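You operate a simulated robot arm through the tools that you are given. There is no shell and no other tool. Be economical: measure what you need, move in short steps, check, and stop when the job is done.

The job below is to be done with a simulated robot arm. You get a single attempt, and the scene is never put back.

## Task
Stack the number block marked "9" from the square table top on top of the number block marked "2".

The check looks at the end state, three seconds after you hand in, the way a careful person would. Anything else that was tipped, shoved, dropped, spilled or broken makes it a failure.

## Robot
A 6-joint arm with a two-finger parallel gripper, fixed in place. Base frame: the origin is at the foot of the arm, x ahead of it, y to its left, z up; the work surface is at about z = 0.74. Readings come in m, degrees, newtons and seconds.
With the tool pointing down near the work surface it reaches from about 0.28 to 0.74 m from the base axis. Its first joint turns from -66.0 to 66.0 degrees. Payload 2.45 kg.
The TCP is the grasp point between the finger pads, 0.024 m short of the fingertips. In the tool frame z runs along the fingers and y along their closing line. The gripper opens to 0.068 m. The fingers are 0.017 m wide and 0.01 m thick; the gripper's body (0.04 by 0.07 m) begins 0.041 m behind the TCP.
Orientation is that of the tool frame in the base frame, as a unit quaternion [x, y, z, w]. With the fingers straight down and closing along the base's y, the tool's x points along the base's -x, its y along +y and its z along -z.

## Interface
- The arm moves only by the tool drive_tool. Its argument "plan" is a list of rows, each a list of 7 numbers: the shift along the base's x, y, z in m, then the turn, a rotation vector about the base's x, y, z in degrees, then the gripper command, from -1 (shut) to 1 (fully open), values between in proportion. In form: [[tx, ty, tz, ax, ay, az, claw], ...]. A call has 1 to 8 rows; each row shifts and turns the commanded pose from where the row before left it. Rows are played at 5 a second. More than 0.05 m and 8.6 degrees between two rows, or a gripper value outside its range, and nothing of the call is played. Where a pose cannot be reached the arm comes as near as it can. A force on the tool above 40 N (or 10 N above the force at the start of the call, whichever is more), or a blocked arm, ends the call early, and 0.2 s more pass. Each finger travels about 0.108 m/s and halts on what it meets, pressing with about 27 N; the grip force reading is that of the motor and also rises with nothing between the fingers. The clock runs only during rows and for 0.2 s after the last one: add rows that do not move to give the fingers time. The reply holds the time, the measured pose of the TCP, the force on the tool along the base axes, the opening and the grip force, in the units named above and with some noise.
- Cameras (640 x 400 px; columns grow to the right, rows downward): "scene" is fixed at [0.1465, 0.4021, 1.4634]; the picture's right is [-0.91, -0.42, 0.00], its down [-0.24, 0.52, -0.82] and it looks along [0.34, -0.75, -0.57] (base axes); focal length 324 px, centre (320, 200). "wrist" rides on the gripper at [0.084, 0.011, -0.075] in the tool frame; the picture's right is [-0.13, 0.99, 0.00], its down [-0.60, -0.08, -0.79] and it looks along [-0.79, -0.10, 0.61] (tool axes); focal length 251 px, centre (320, 200). There is no depth. A picture from a camera that has moved, and an enlarged one, comes with that camera's place and axes in the base frame and with its lens.
- camera(camera): a new picture of that camera. It takes no simulated time.
- zoom(camera, box): a new picture of the part [left, top, right, bottom] of that camera's present view, enlarged. It takes no simulated time.
- close_job(): hands the job in; it is judged then, once.

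Work in short steps. Places have to be worked out from the pictures, the camera data and where the tool is seen: move nearer, look again, correct. Check each grasp and each placing, and mend what went wrong. You have 90 turns and 46 pictures in all, those below and enlarged ones among them. Open the gripper and draw the arm clear of the work before you hand the job in, unless the task says otherwise; then end with one line.

The tools are called as name(argument=value, ...) on one line, values as JSON. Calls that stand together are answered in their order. drive_tool: Moves the arm, as the interface text tells. Its arguments: {"type":"object","properties":{"plan":{"type":"array"}},"required":["plan"]} The other tools are called the same way: camera (camera) takes a picture; zoom (camera, box) takes an enlarged picture of a part of a camera's view; close_job () hands the job in.

At the start:

```text
t: 0.0
ee_pos: [0.4854, -0.0495, 1.0536]
tool_rot: [-0.001, 1.0, -0.001, 0.001]
ft_force: [0.1, 0.6, -0.2]
grip_width: 0.068
finger_force: 0.1
```

scene: 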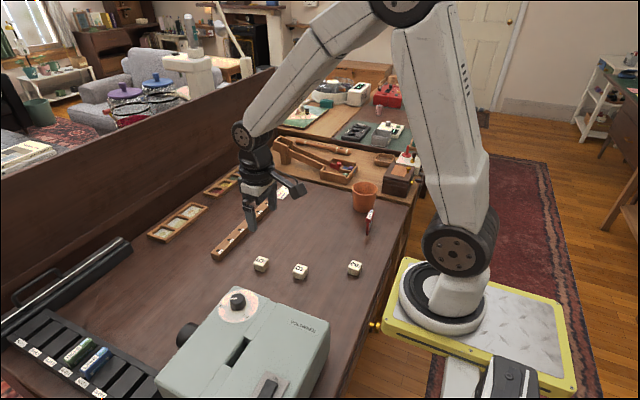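
wrist: 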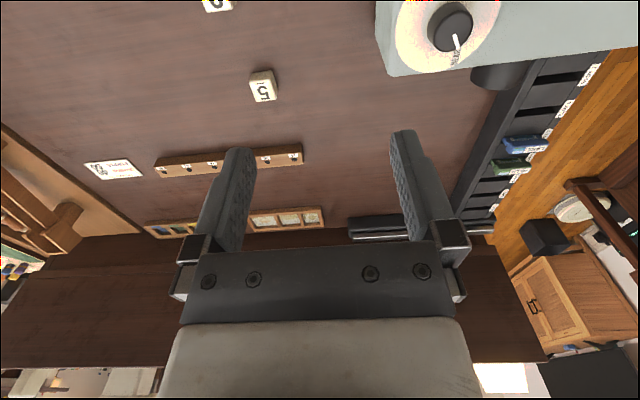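

I start by zooming in on the blocks to read their markings.

zoom(camera="scene", box=[230, 240, 390, 300])

zoom(camera="scene", box=[260, 60, 440, 250])

```text
4.00 times, centred on (310, 270) of scene
camera zoom: at [0.1465, 0.4021, 1.4634], right [-0.91, -0.42, 0.0], down [-0.24, 0.52, -0.82], along [0.34, -0.75, -0.57], focal length 1297 px, centre (360, -80)
```

zoom: 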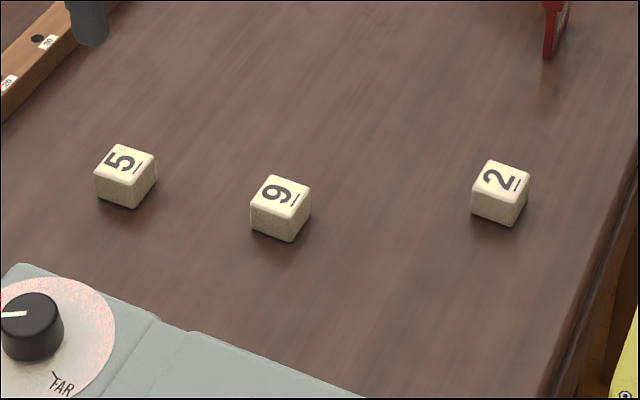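

```text
2.11 times, centred on (350, 155) of scene
camera zoom: at [0.1465, 0.4021, 1.4634], right [-0.91, -0.42, 0.0], down [-0.24, 0.52, -0.82], along [0.34, -0.75, -0.57], focal length 683 px, centre (257, 295)
```

zoom: 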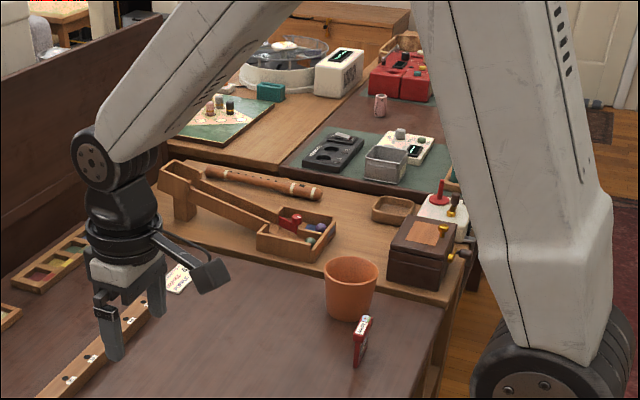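

The zoom shows 5, 9 and 2. I estimate 9 at about (0.469, -0.175) and 2 at about (0.330, -0.257). I move the tool above 9 at z≈0.93 for a closer look.

drive_tool(plan=[[-0.004, -0.0315, -0.031, 0, 0, 0, 1], [-0.004, -0.0315, -0.031, 0, 0, 0, 1], [-0.004, -0.0315, -0.031, 0, 0, 0, 1], [-0.004, -0.0315, -0.031, 0, 0, 0, 1], [0, 0, 0, 0, 0, 0, 1], [0, 0, 0, 0, 0, 0, 1]])

camera(camera="wrist")

zoom(camera="wrist", box=[240, 0, 400, 100])

```text
t: 1.4
ee_pos: [0.4668, -0.1781, 0.9271]
tool_rot: [0.0, 1.0, -0.001, 0.001]
ft_force: [0.7, -0.2, 0.2]
grip_width: 0.0682
finger_force: 0.1
```

```text
41 pictures are left
camera wrist: at [0.383, -0.166, 1.0034], right [0.13, 0.99, 0.0], down [0.6, -0.08, 0.79], along [0.79, -0.1, -0.61], focal length 251 px, centre (320, 200)
```

wrist: 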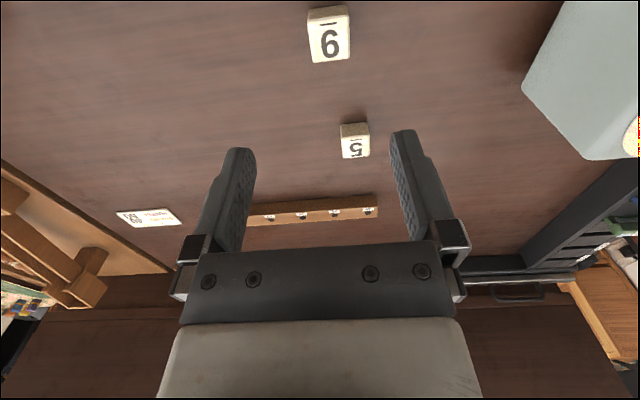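

```text
4.00 times, centred on (320, 50) of wrist
camera zoom: at [0.383, -0.166, 1.0034], right [0.13, 0.99, 0.0], down [0.6, -0.08, 0.79], along [0.79, -0.1, -0.61], focal length 1006 px, centre (320, 800)
```

zoom: 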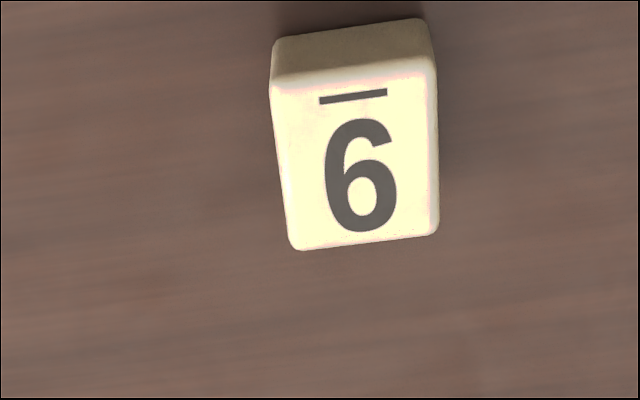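

This is the "9": its underline lies on the base side, and it's about 31 mm and square to the base axes at about (0.469, -0.169). Before grasping I look at block 2 from above, with the gripper empty.

drive_tool(plan=[[-0.034, -0.02, 0, 0, 0, 0, 1], [-0.034, -0.02, 0, 0, 0, 0, 1], [-0.034, -0.02, 0, 0, 0, 0, 1], [-0.034, -0.02, 0, 0, 0, 0, 1], [0, 0, 0, 0, 0, 0, 1], [0, 0, 0, 0, 0, 0, 1]])

camera(camera="wrist")

zoom(camera="wrist", box=[240, 0, 400, 100])

```text
t: 2.8
ee_pos: [0.3312, -0.2563, 0.9311]
tool_rot: [0.0, 1.0, 0.0, 0.001]
ft_force: [-0.6, 0.4, 1.0]
grip_width: 0.0679
finger_force: 0.0
```

```text
39 pictures are left
camera wrist: at [0.2476, -0.2451, 1.0061], right [0.13, 0.99, 0.0], down [0.6, -0.08, 0.79], along [0.79, -0.1, -0.61], focal length 251 px, centre (320, 200)
```

wrist: 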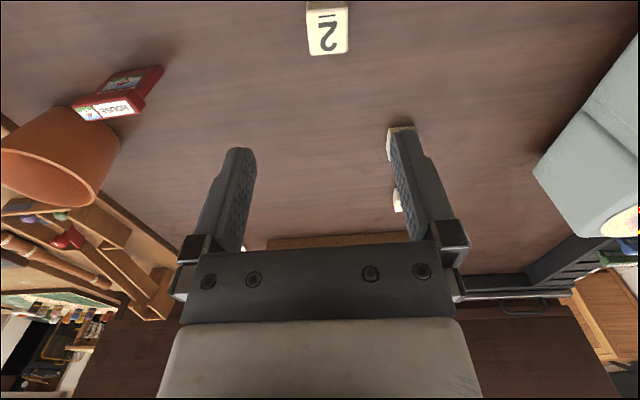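

```text
4.00 times, centred on (320, 50) of wrist
camera zoom: at [0.2476, -0.2451, 1.0061], right [0.13, 0.99, 0.0], down [0.6, -0.08, 0.79], along [0.79, -0.1, -0.61], focal length 1006 px, centre (320, 800)
```

zoom: 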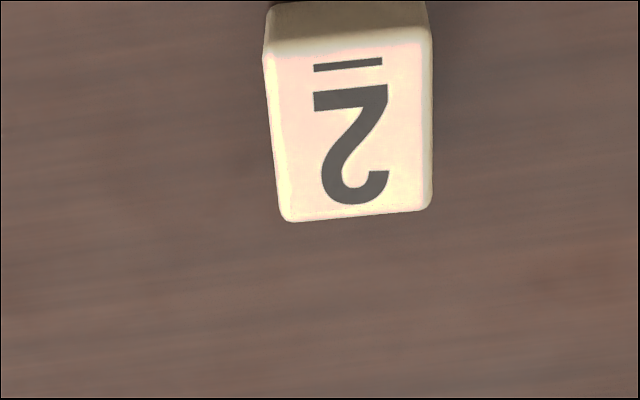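

The 2 sits at about (0.330, -0.248), also square to the axes, so the offset from 9 to 2 is about (-0.140, -0.080). I return over 9, lower to z≈0.83 and look again.

drive_tool(plan=[[0.0345, 0.0218, 0, 0, 0, 0, 1], [0.0345, 0.0218, 0, 0, 0, 0, 1], [0.0345, 0.0218, 0, 0, 0, 0, 1], [0.0345, 0.0218, 0, 0, 0, 0, 1], [0, 0, -0.05, 0, 0, 0, 1], [0, 0, -0.05, 0, 0, 0, 1], [0, 0, 0, 0, 0, 0, 1], [0, 0, 0, 0, 0, 0, 1]])

camera(camera="wrist")

```text
t: 4.6
ee_pos: [0.4714, -0.1693, 0.8295]
tool_rot: [0.0, 1.0, 0.0, 0.001]
ft_force: [0.3, -0.3, 0.4]
grip_width: 0.0679
finger_force: 0.1
```

```text
37 pictures are left
camera wrist: at [0.3871, -0.1576, 0.9051], right [0.13, 0.99, 0.0], down [0.6, -0.08, 0.79], along [0.79, -0.1, -0.61], focal length 251 px, centre (320, 200)
```

wrist: 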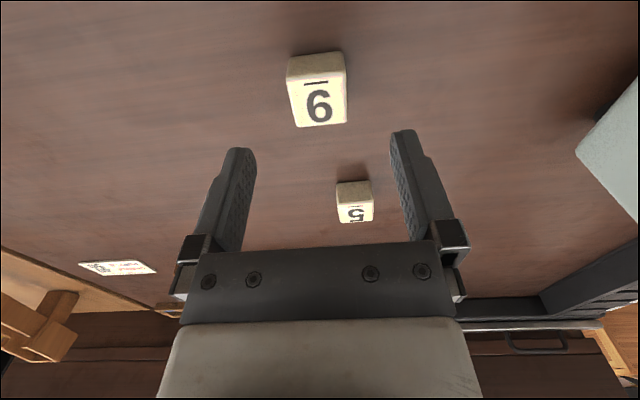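

The 9 is centred between the fingers in y and about 3 mm nearer the base than the TCP. I correct x and go down to z≈0.770, which leaves the tips about 6 mm above the table.

drive_tool(plan=[[-0.003, 0, -0.02, 0, 0, 0, 1], [0, 0, -0.02, 0, 0, 0, 1], [0, 0, -0.0195, 0, 0, 0, 1], [0, 0, 0, 0, 0, 0, 1], [0, 0, 0, 0, 0, 0, 1]])

camera(camera="wrist")

zoom(camera="scene", box=[230, 220, 390, 300])

```text
t: 5.8
ee_pos: [0.468, -0.1682, 0.7703]
tool_rot: [0.001, 1.0, 0.0, 0.0]
ft_force: [-0.1, -0.9, -0.6]
grip_width: 0.0681
finger_force: 0.0
```

```text
36 pictures are left
camera wrist: at [0.3845, -0.1565, 0.8461], right [0.13, 0.99, 0.0], down [0.6, -0.08, 0.79], along [0.79, -0.1, -0.61], focal length 251 px, centre (320, 200)
```

wrist: 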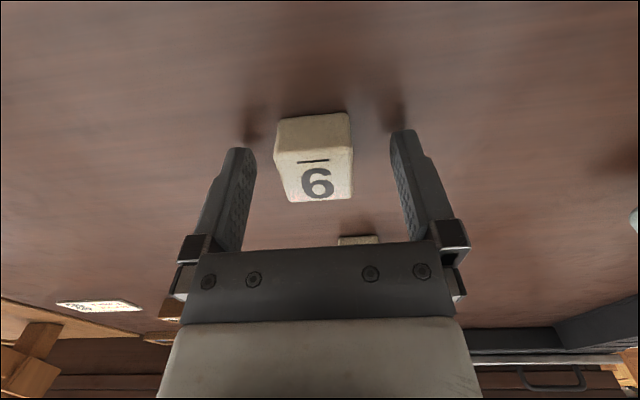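

```text
4.00 times, centred on (310, 260) of scene
camera zoom: at [0.1465, 0.4021, 1.4634], right [-0.91, -0.42, 0.0], down [-0.24, 0.52, -0.82], along [0.34, -0.75, -0.57], focal length 1297 px, centre (360, -40)
```

zoom: 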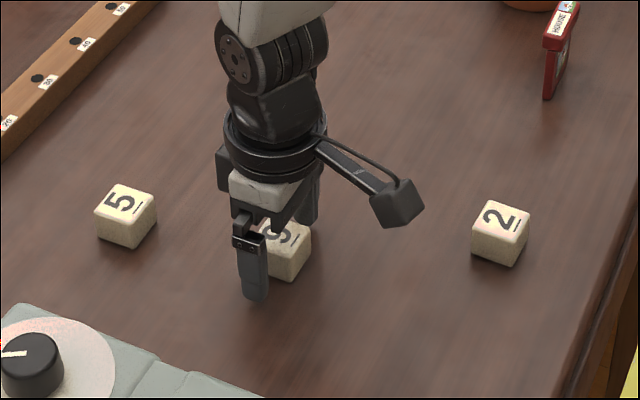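

The block is within about 1 mm of the TCP and between the pads. I nudge by 1 mm and close.

drive_tool(plan=[[-0.001, -0.001, 0, 0, 0, 0, 1], [0, 0, 0, 0, 0, 0, 0.3], [0, 0, 0, 0, 0, 0, -0.2], [0, 0, 0, 0, 0, 0, -1], [0, 0, 0, 0, 0, 0, -1], [0, 0, 0, 0, 0, 0, -1]])

camera(camera="wrist")

```text
t: 7.2
ee_pos: [0.4672, -0.1691, 0.7693]
tool_rot: [0.0, 1.0, 0.0, 0.001]
ft_force: [0.2, 0.2, -0.3]
grip_width: 0.033
finger_force: 26.9
```

```text
34 pictures are left
camera wrist: at [0.3835, -0.1576, 0.8462], right [0.13, 0.99, 0.0], down [0.6, -0.08, 0.79], along [0.79, -0.1, -0.61], focal length 251 px, centre (320, 200)
```

wrist: 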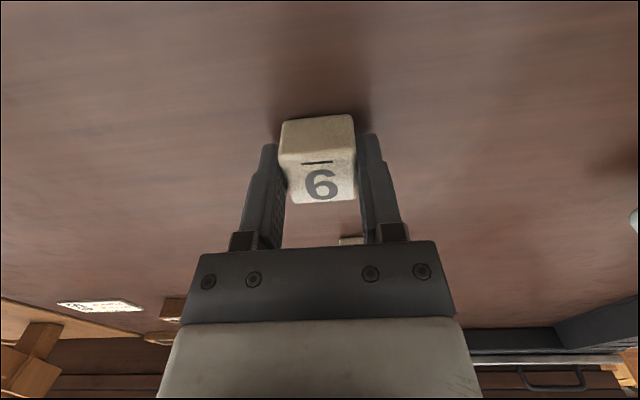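

Grip is firm at 33 mm opening. I lift 9 by 8 cm and carry it towards 2.

drive_tool(plan=[[0, 0, 0.04, 0, 0, 0, -1], [0, 0, 0.04, 0, 0, 0, -1], [-0.0343, -0.0197, 0, 0, 0, 0, -1], [-0.0343, -0.0197, 0, 0, 0, 0, -1], [-0.0343, -0.0197, 0, 0, 0, 0, -1], [-0.0343, -0.0197, 0, 0, 0, 0, -1], [0, 0, 0, 0, 0, 0, -1], [0, 0, 0, 0, 0, 0, -1]])

camera(camera="wrist")

zoom(camera="scene", box=[300, 210, 420, 290])

```text
t: 9.0
ee_pos: [0.3296, -0.2506, 0.8479]
tool_rot: [0.001, 1.0, -0.001, 0.001]
ft_force: [0.2, 0.1, -0.5]
grip_width: 0.0331
finger_force: 26.8
```

```text
33 pictures are left
camera wrist: at [0.2459, -0.238, 0.9248], right [0.13, 0.99, 0.0], down [0.6, -0.08, 0.79], along [0.79, -0.1, -0.61], focal length 251 px, centre (320, 200)
```

wrist: 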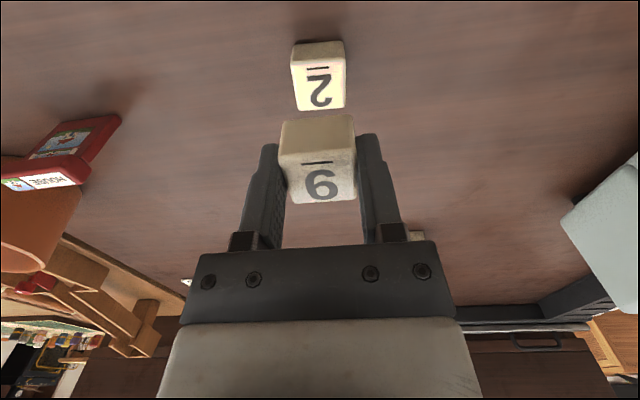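

```text
5.00 times, centred on (360, 250) of scene
camera zoom: at [0.1465, 0.4021, 1.4634], right [-0.91, -0.42, 0.0], down [-0.24, 0.52, -0.82], along [0.34, -0.75, -0.57], focal length 1621 px, centre (120, -50)
```

zoom: 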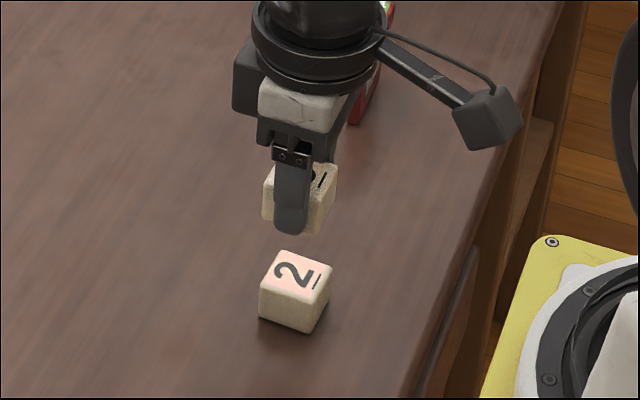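

By the same measure, 2 is about 2 mm nearer the base than the held 9 and level in y. I correct this and lower to about 1 cm above contact, then check.

drive_tool(plan=[[-0.002, 0, -0.017, 0, 0, 0, -1], [0, 0, -0.018, 0, 0, 0, -1], [0, 0, 0, 0, 0, 0, -1], [0, 0, 0, 0, 0, 0, -1]])

zoom(camera="wrist", box=[240, 70, 400, 220])

zoom(camera="scene", box=[330, 240, 390, 280])

```text
t: 10.0
ee_pos: [0.3282, -0.2487, 0.8146]
tool_rot: [0.0, 1.0, 0.0, 0.001]
ft_force: [-0.5, -0.7, -0.7]
grip_width: 0.0329
finger_force: 27.2
```

```text
2.67 times, centred on (320, 145) of wrist
camera zoom: at [0.2439, -0.2372, 0.8908], right [0.13, 0.99, 0.0], down [0.6, -0.08, 0.79], along [0.79, -0.1, -0.61], focal length 670 px, centre (320, 347)
```

zoom: 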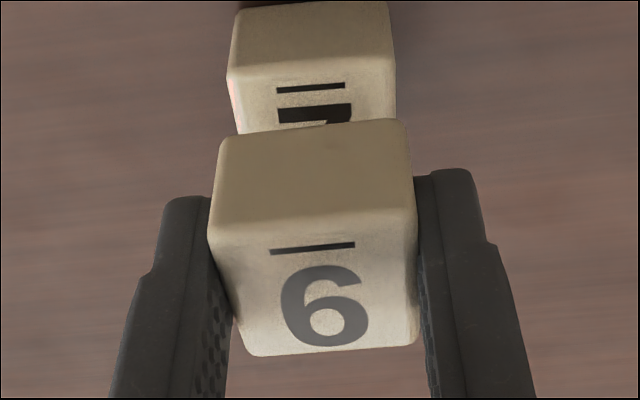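

```text
10.00 times, centred on (360, 260) of scene
camera zoom: at [0.1465, 0.4021, 1.4634], right [-0.91, -0.42, 0.0], down [-0.24, 0.52, -0.82], along [0.34, -0.75, -0.57], focal length 3242 px, centre (-80, -400)
```

zoom: 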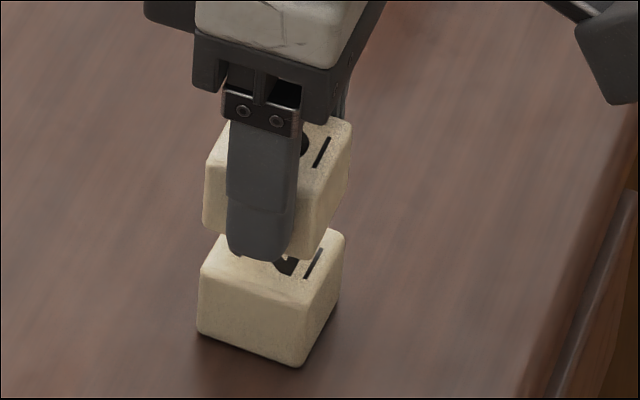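

Scene and wrist views agree within 1–2 mm, with 9 if anything about 1 mm too far in +x. I nudge -1 mm and lower to just above the expected contact height.

drive_tool(plan=[[-0.001, 0, -0.006, 0, 0, 0, -1], [0, 0, -0.005, 0, 0, 0, -1], [0, 0, 0, 0, 0, 0, -1], [0, 0, 0, 0, 0, 0, -1]])

zoom(camera="scene", box=[330, 240, 390, 280])

```text
t: 11.0
ee_pos: [0.3266, -0.25, 0.8054]
tool_rot: [0.001, 1.0, 0.0, 0.001]
ft_force: [0.0, -0.3, -0.5]
grip_width: 0.0331
finger_force: 26.9
```

```text
10.00 times, centred on (360, 260) of scene
camera zoom: at [0.1465, 0.4021, 1.4634], right [-0.91, -0.42, 0.0], down [-0.24, 0.52, -0.82], along [0.34, -0.75, -0.57], focal length 3242 px, centre (-80, -400)
```

zoom: 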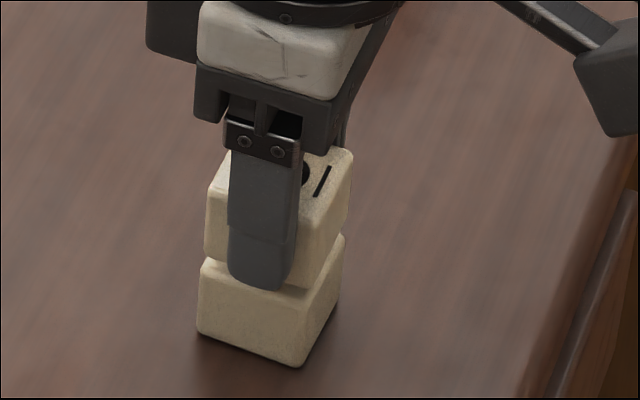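

Well aligned, and still no contact force. I lower in 1 mm steps and watch the force.

drive_tool(plan=[[0, 0, -0.001, 0, 0, 0, -1], [0, 0, -0.001, 0, 0, 0, -1], [0, 0, 0, 0, 0, 0, -1]])

```text
t: 11.8
ee_pos: [0.3272, -0.2479, 0.802]
tool_rot: [0.0, 1.0, 0.0, 0.0]
ft_force: [0.1, -0.3, -0.5]
grip_width: 0.0331
finger_force: 26.7
```

Still no contact, so I continue down.

drive_tool(plan=[[0, 0, -0.001, 0, 0, 0, -1], [0, 0, 0, 0, 0, 0, -1]])

zoom(camera="scene", box=[330, 240, 390, 280])

```text
t: 12.4
ee_pos: [0.3274, -0.2489, 0.8006]
tool_rot: [0.0, 1.0, 0.001, 0.001]
ft_force: [0.7, -0.3, -0.4]
grip_width: 0.0332
finger_force: 26.7
```

```text
10.00 times, centred on (360, 260) of scene
camera zoom: at [0.1465, 0.4021, 1.4634], right [-0.91, -0.42, 0.0], down [-0.24, 0.52, -0.82], along [0.34, -0.75, -0.57], focal length 3242 px, centre (-80, -400)
```

zoom: 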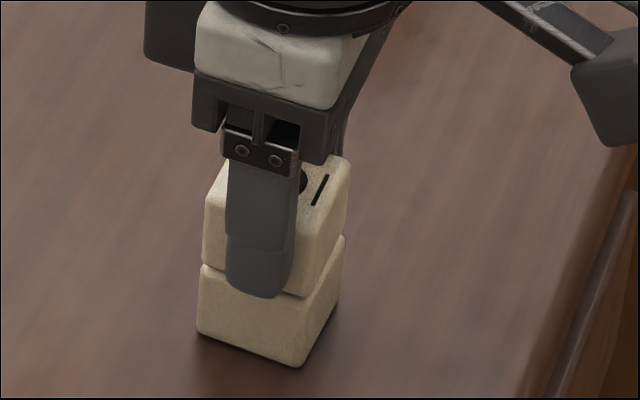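

Nearly in contact with the edges aligned; I lower by further single millimetres.

drive_tool(plan=[[0, 0, -0.001, 0, 0, 0, -1], [0, 0, 0, 0, 0, 0, -1]])

```text
t: 13.0
ee_pos: [0.3265, -0.2496, 0.8008]
tool_rot: [0.001, 1.0, 0.0, 0.001]
ft_force: [0.3, 0.7, -0.5]
grip_width: 0.0333
finger_force: 27.6
```

drive_tool(plan=[[0, 0, -0.001, 0, 0, 0, -1], [0, 0, 0, 0, 0, 0, -1]])

```text
t: 13.6
ee_pos: [0.3283, -0.2481, 0.8]
tool_rot: [0.0, 1.0, 0.0, 0.001]
ft_force: [0.1, -0.8, -0.3]
grip_width: 0.033
finger_force: 26.7
```

The force is still flat, so I zoom in on the seam.

zoom(camera="scene", box=[345, 252, 369, 278])

zoom(camera="wrist", box=[260, 90, 380, 220])

```text
15.38 times, centred on (357, 265) of scene
camera zoom: at [0.1465, 0.4021, 1.4634], right [-0.91, -0.42, 0.0], down [-0.24, 0.52, -0.82], along [0.34, -0.75, -0.57], focal length 4988 px, centre (-249, -800)
```

zoom: 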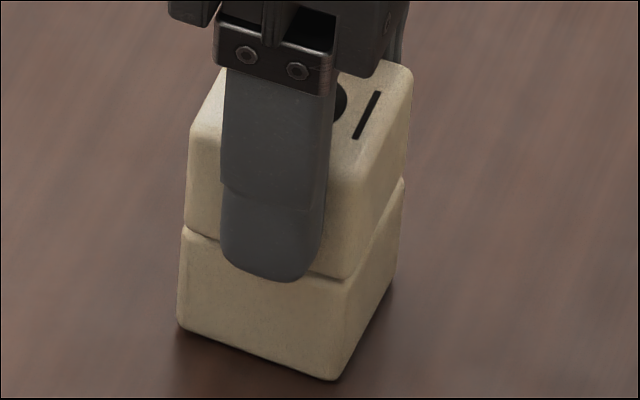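

```text
3.08 times, centred on (320, 155) of wrist
camera zoom: at [0.2429, -0.2363, 0.8753], right [0.13, 0.99, 0.0], down [0.6, -0.08, 0.79], along [0.79, -0.1, -0.61], focal length 774 px, centre (320, 338)
```

zoom: 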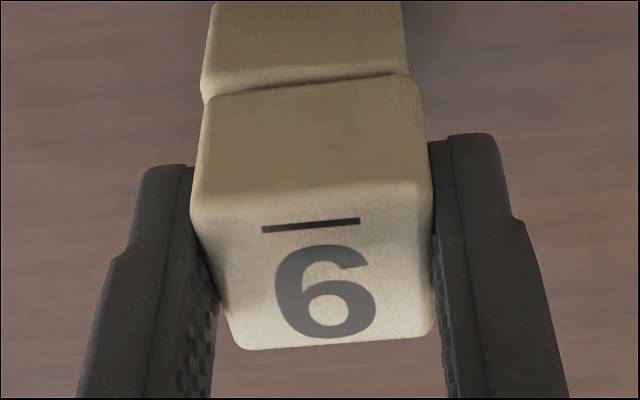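

The seam is nearly shut and the alignment is good. One more millimetre down.

drive_tool(plan=[[0, 0, -0.001, 0, 0, 0, -1], [0, 0, 0, 0, 0, 0, -1], [0, 0, 0, 0, 0, 0, -1]])

```text
t: 14.4
ee_pos: [0.3265, -0.2478, 0.799]
tool_rot: [0.0, 1.0, -0.001, 0.001]
ft_force: [0.2, 0.2, 1.4]
grip_width: 0.0331
finger_force: 26.6
```

The z force rose to 1.4 N, which suggests first contact. I go half a millimetre further to confirm.

drive_tool(plan=[[0, 0, -0.0005, 0, 0, 0, -1], [0, 0, 0, 0, 0, 0, -1], [0, 0, 0, 0, 0, 0, -1]])

```text
t: 15.2
ee_pos: [0.3274, -0.2483, 0.7985]
tool_rot: [-0.001, 1.0, 0.0, 0.001]
ft_force: [0.1, 0.3, 7.5]
grip_width: 0.0332
finger_force: 26.9
```

Contact is confirmed at 7.5 N upward. I open the fingers gradually, staying in place.

drive_tool(plan=[[0, 0, 0.0003, 0, 0, 0, -1], [0, 0, 0, 0, 0, 0, 0.1], [0, 0, 0, 0, 0, 0, 0.3], [0, 0, 0, 0, 0, 0, 0.7], [0, 0, 0, 0, 0, 0, 1], [0, 0, 0, 0, 0, 0, 1]])

camera(camera="wrist")

```text
t: 16.6
ee_pos: [0.3271, -0.2481, 0.7973]
tool_rot: [-0.001, 1.0, 0.0, 0.001]
ft_force: [0.6, 0.0, 0.5]
grip_width: 0.0681
finger_force: 0.0
```

```text
25 pictures are left
camera wrist: at [0.2431, -0.2365, 0.8737], right [0.13, 0.99, 0.0], down [0.6, -0.08, 0.79], along [0.79, -0.1, -0.61], focal length 251 px, centre (320, 200)
```

wrist: 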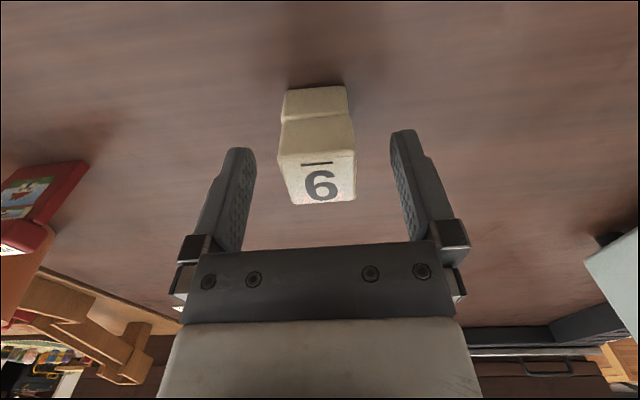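

Released, and both fingers are clear of the stack. I rise straight up.

drive_tool(plan=[[0, 0, 0.015, 0, 0, 0, 1], [0, 0, 0.03, 0, 0, 0, 1], [0, 0, 0.045, 0, 0, 0, 1], [0, 0, 0.045, 0, 0, 0, 1], [0.02, 0.03, 0.02, 0, 0, 0, 1], [0.03, 0.03, 0, 0, 0, 0, 1], [0, 0, 0, 0, 0, 0, 1]])

camera(camera="scene")

zoom(camera="scene", box=[330, 240, 390, 280])

```text
t: 18.2
ee_pos: [0.3752, -0.1892, 0.9551]
tool_rot: [0.001, 1.0, 0.0, 0.002]
ft_force: [0.5, -1.0, -0.7]
grip_width: 0.068
finger_force: 0.1
```

```text
24 pictures are left
```

scene: 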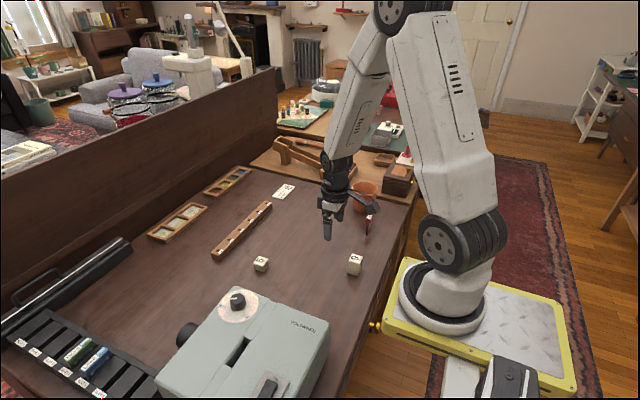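

```text
10.00 times, centred on (360, 260) of scene
camera zoom: at [0.1465, 0.4021, 1.4634], right [-0.91, -0.42, 0.0], down [-0.24, 0.52, -0.82], along [0.34, -0.75, -0.57], focal length 3242 px, centre (-80, -400)
```

zoom: 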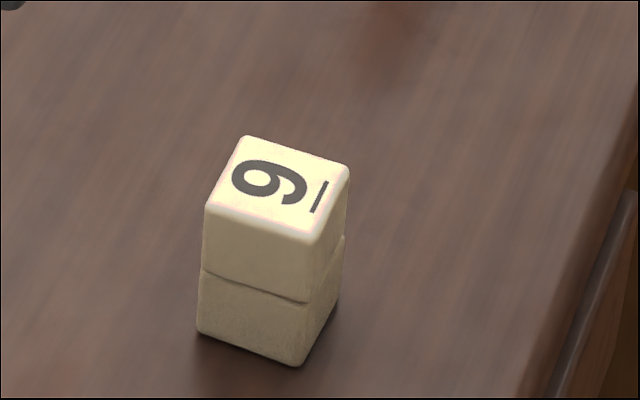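

The 9 rests squarely on the 2, everything else looks undisturbed, and the arm is clear. I hand the job in.

close_job()

```text
The job is handed in.
```

The "9" block is stacked squarely on the "2" block, the gripper is open and the arm is clear; the last pictures showed nothing else disturbed.
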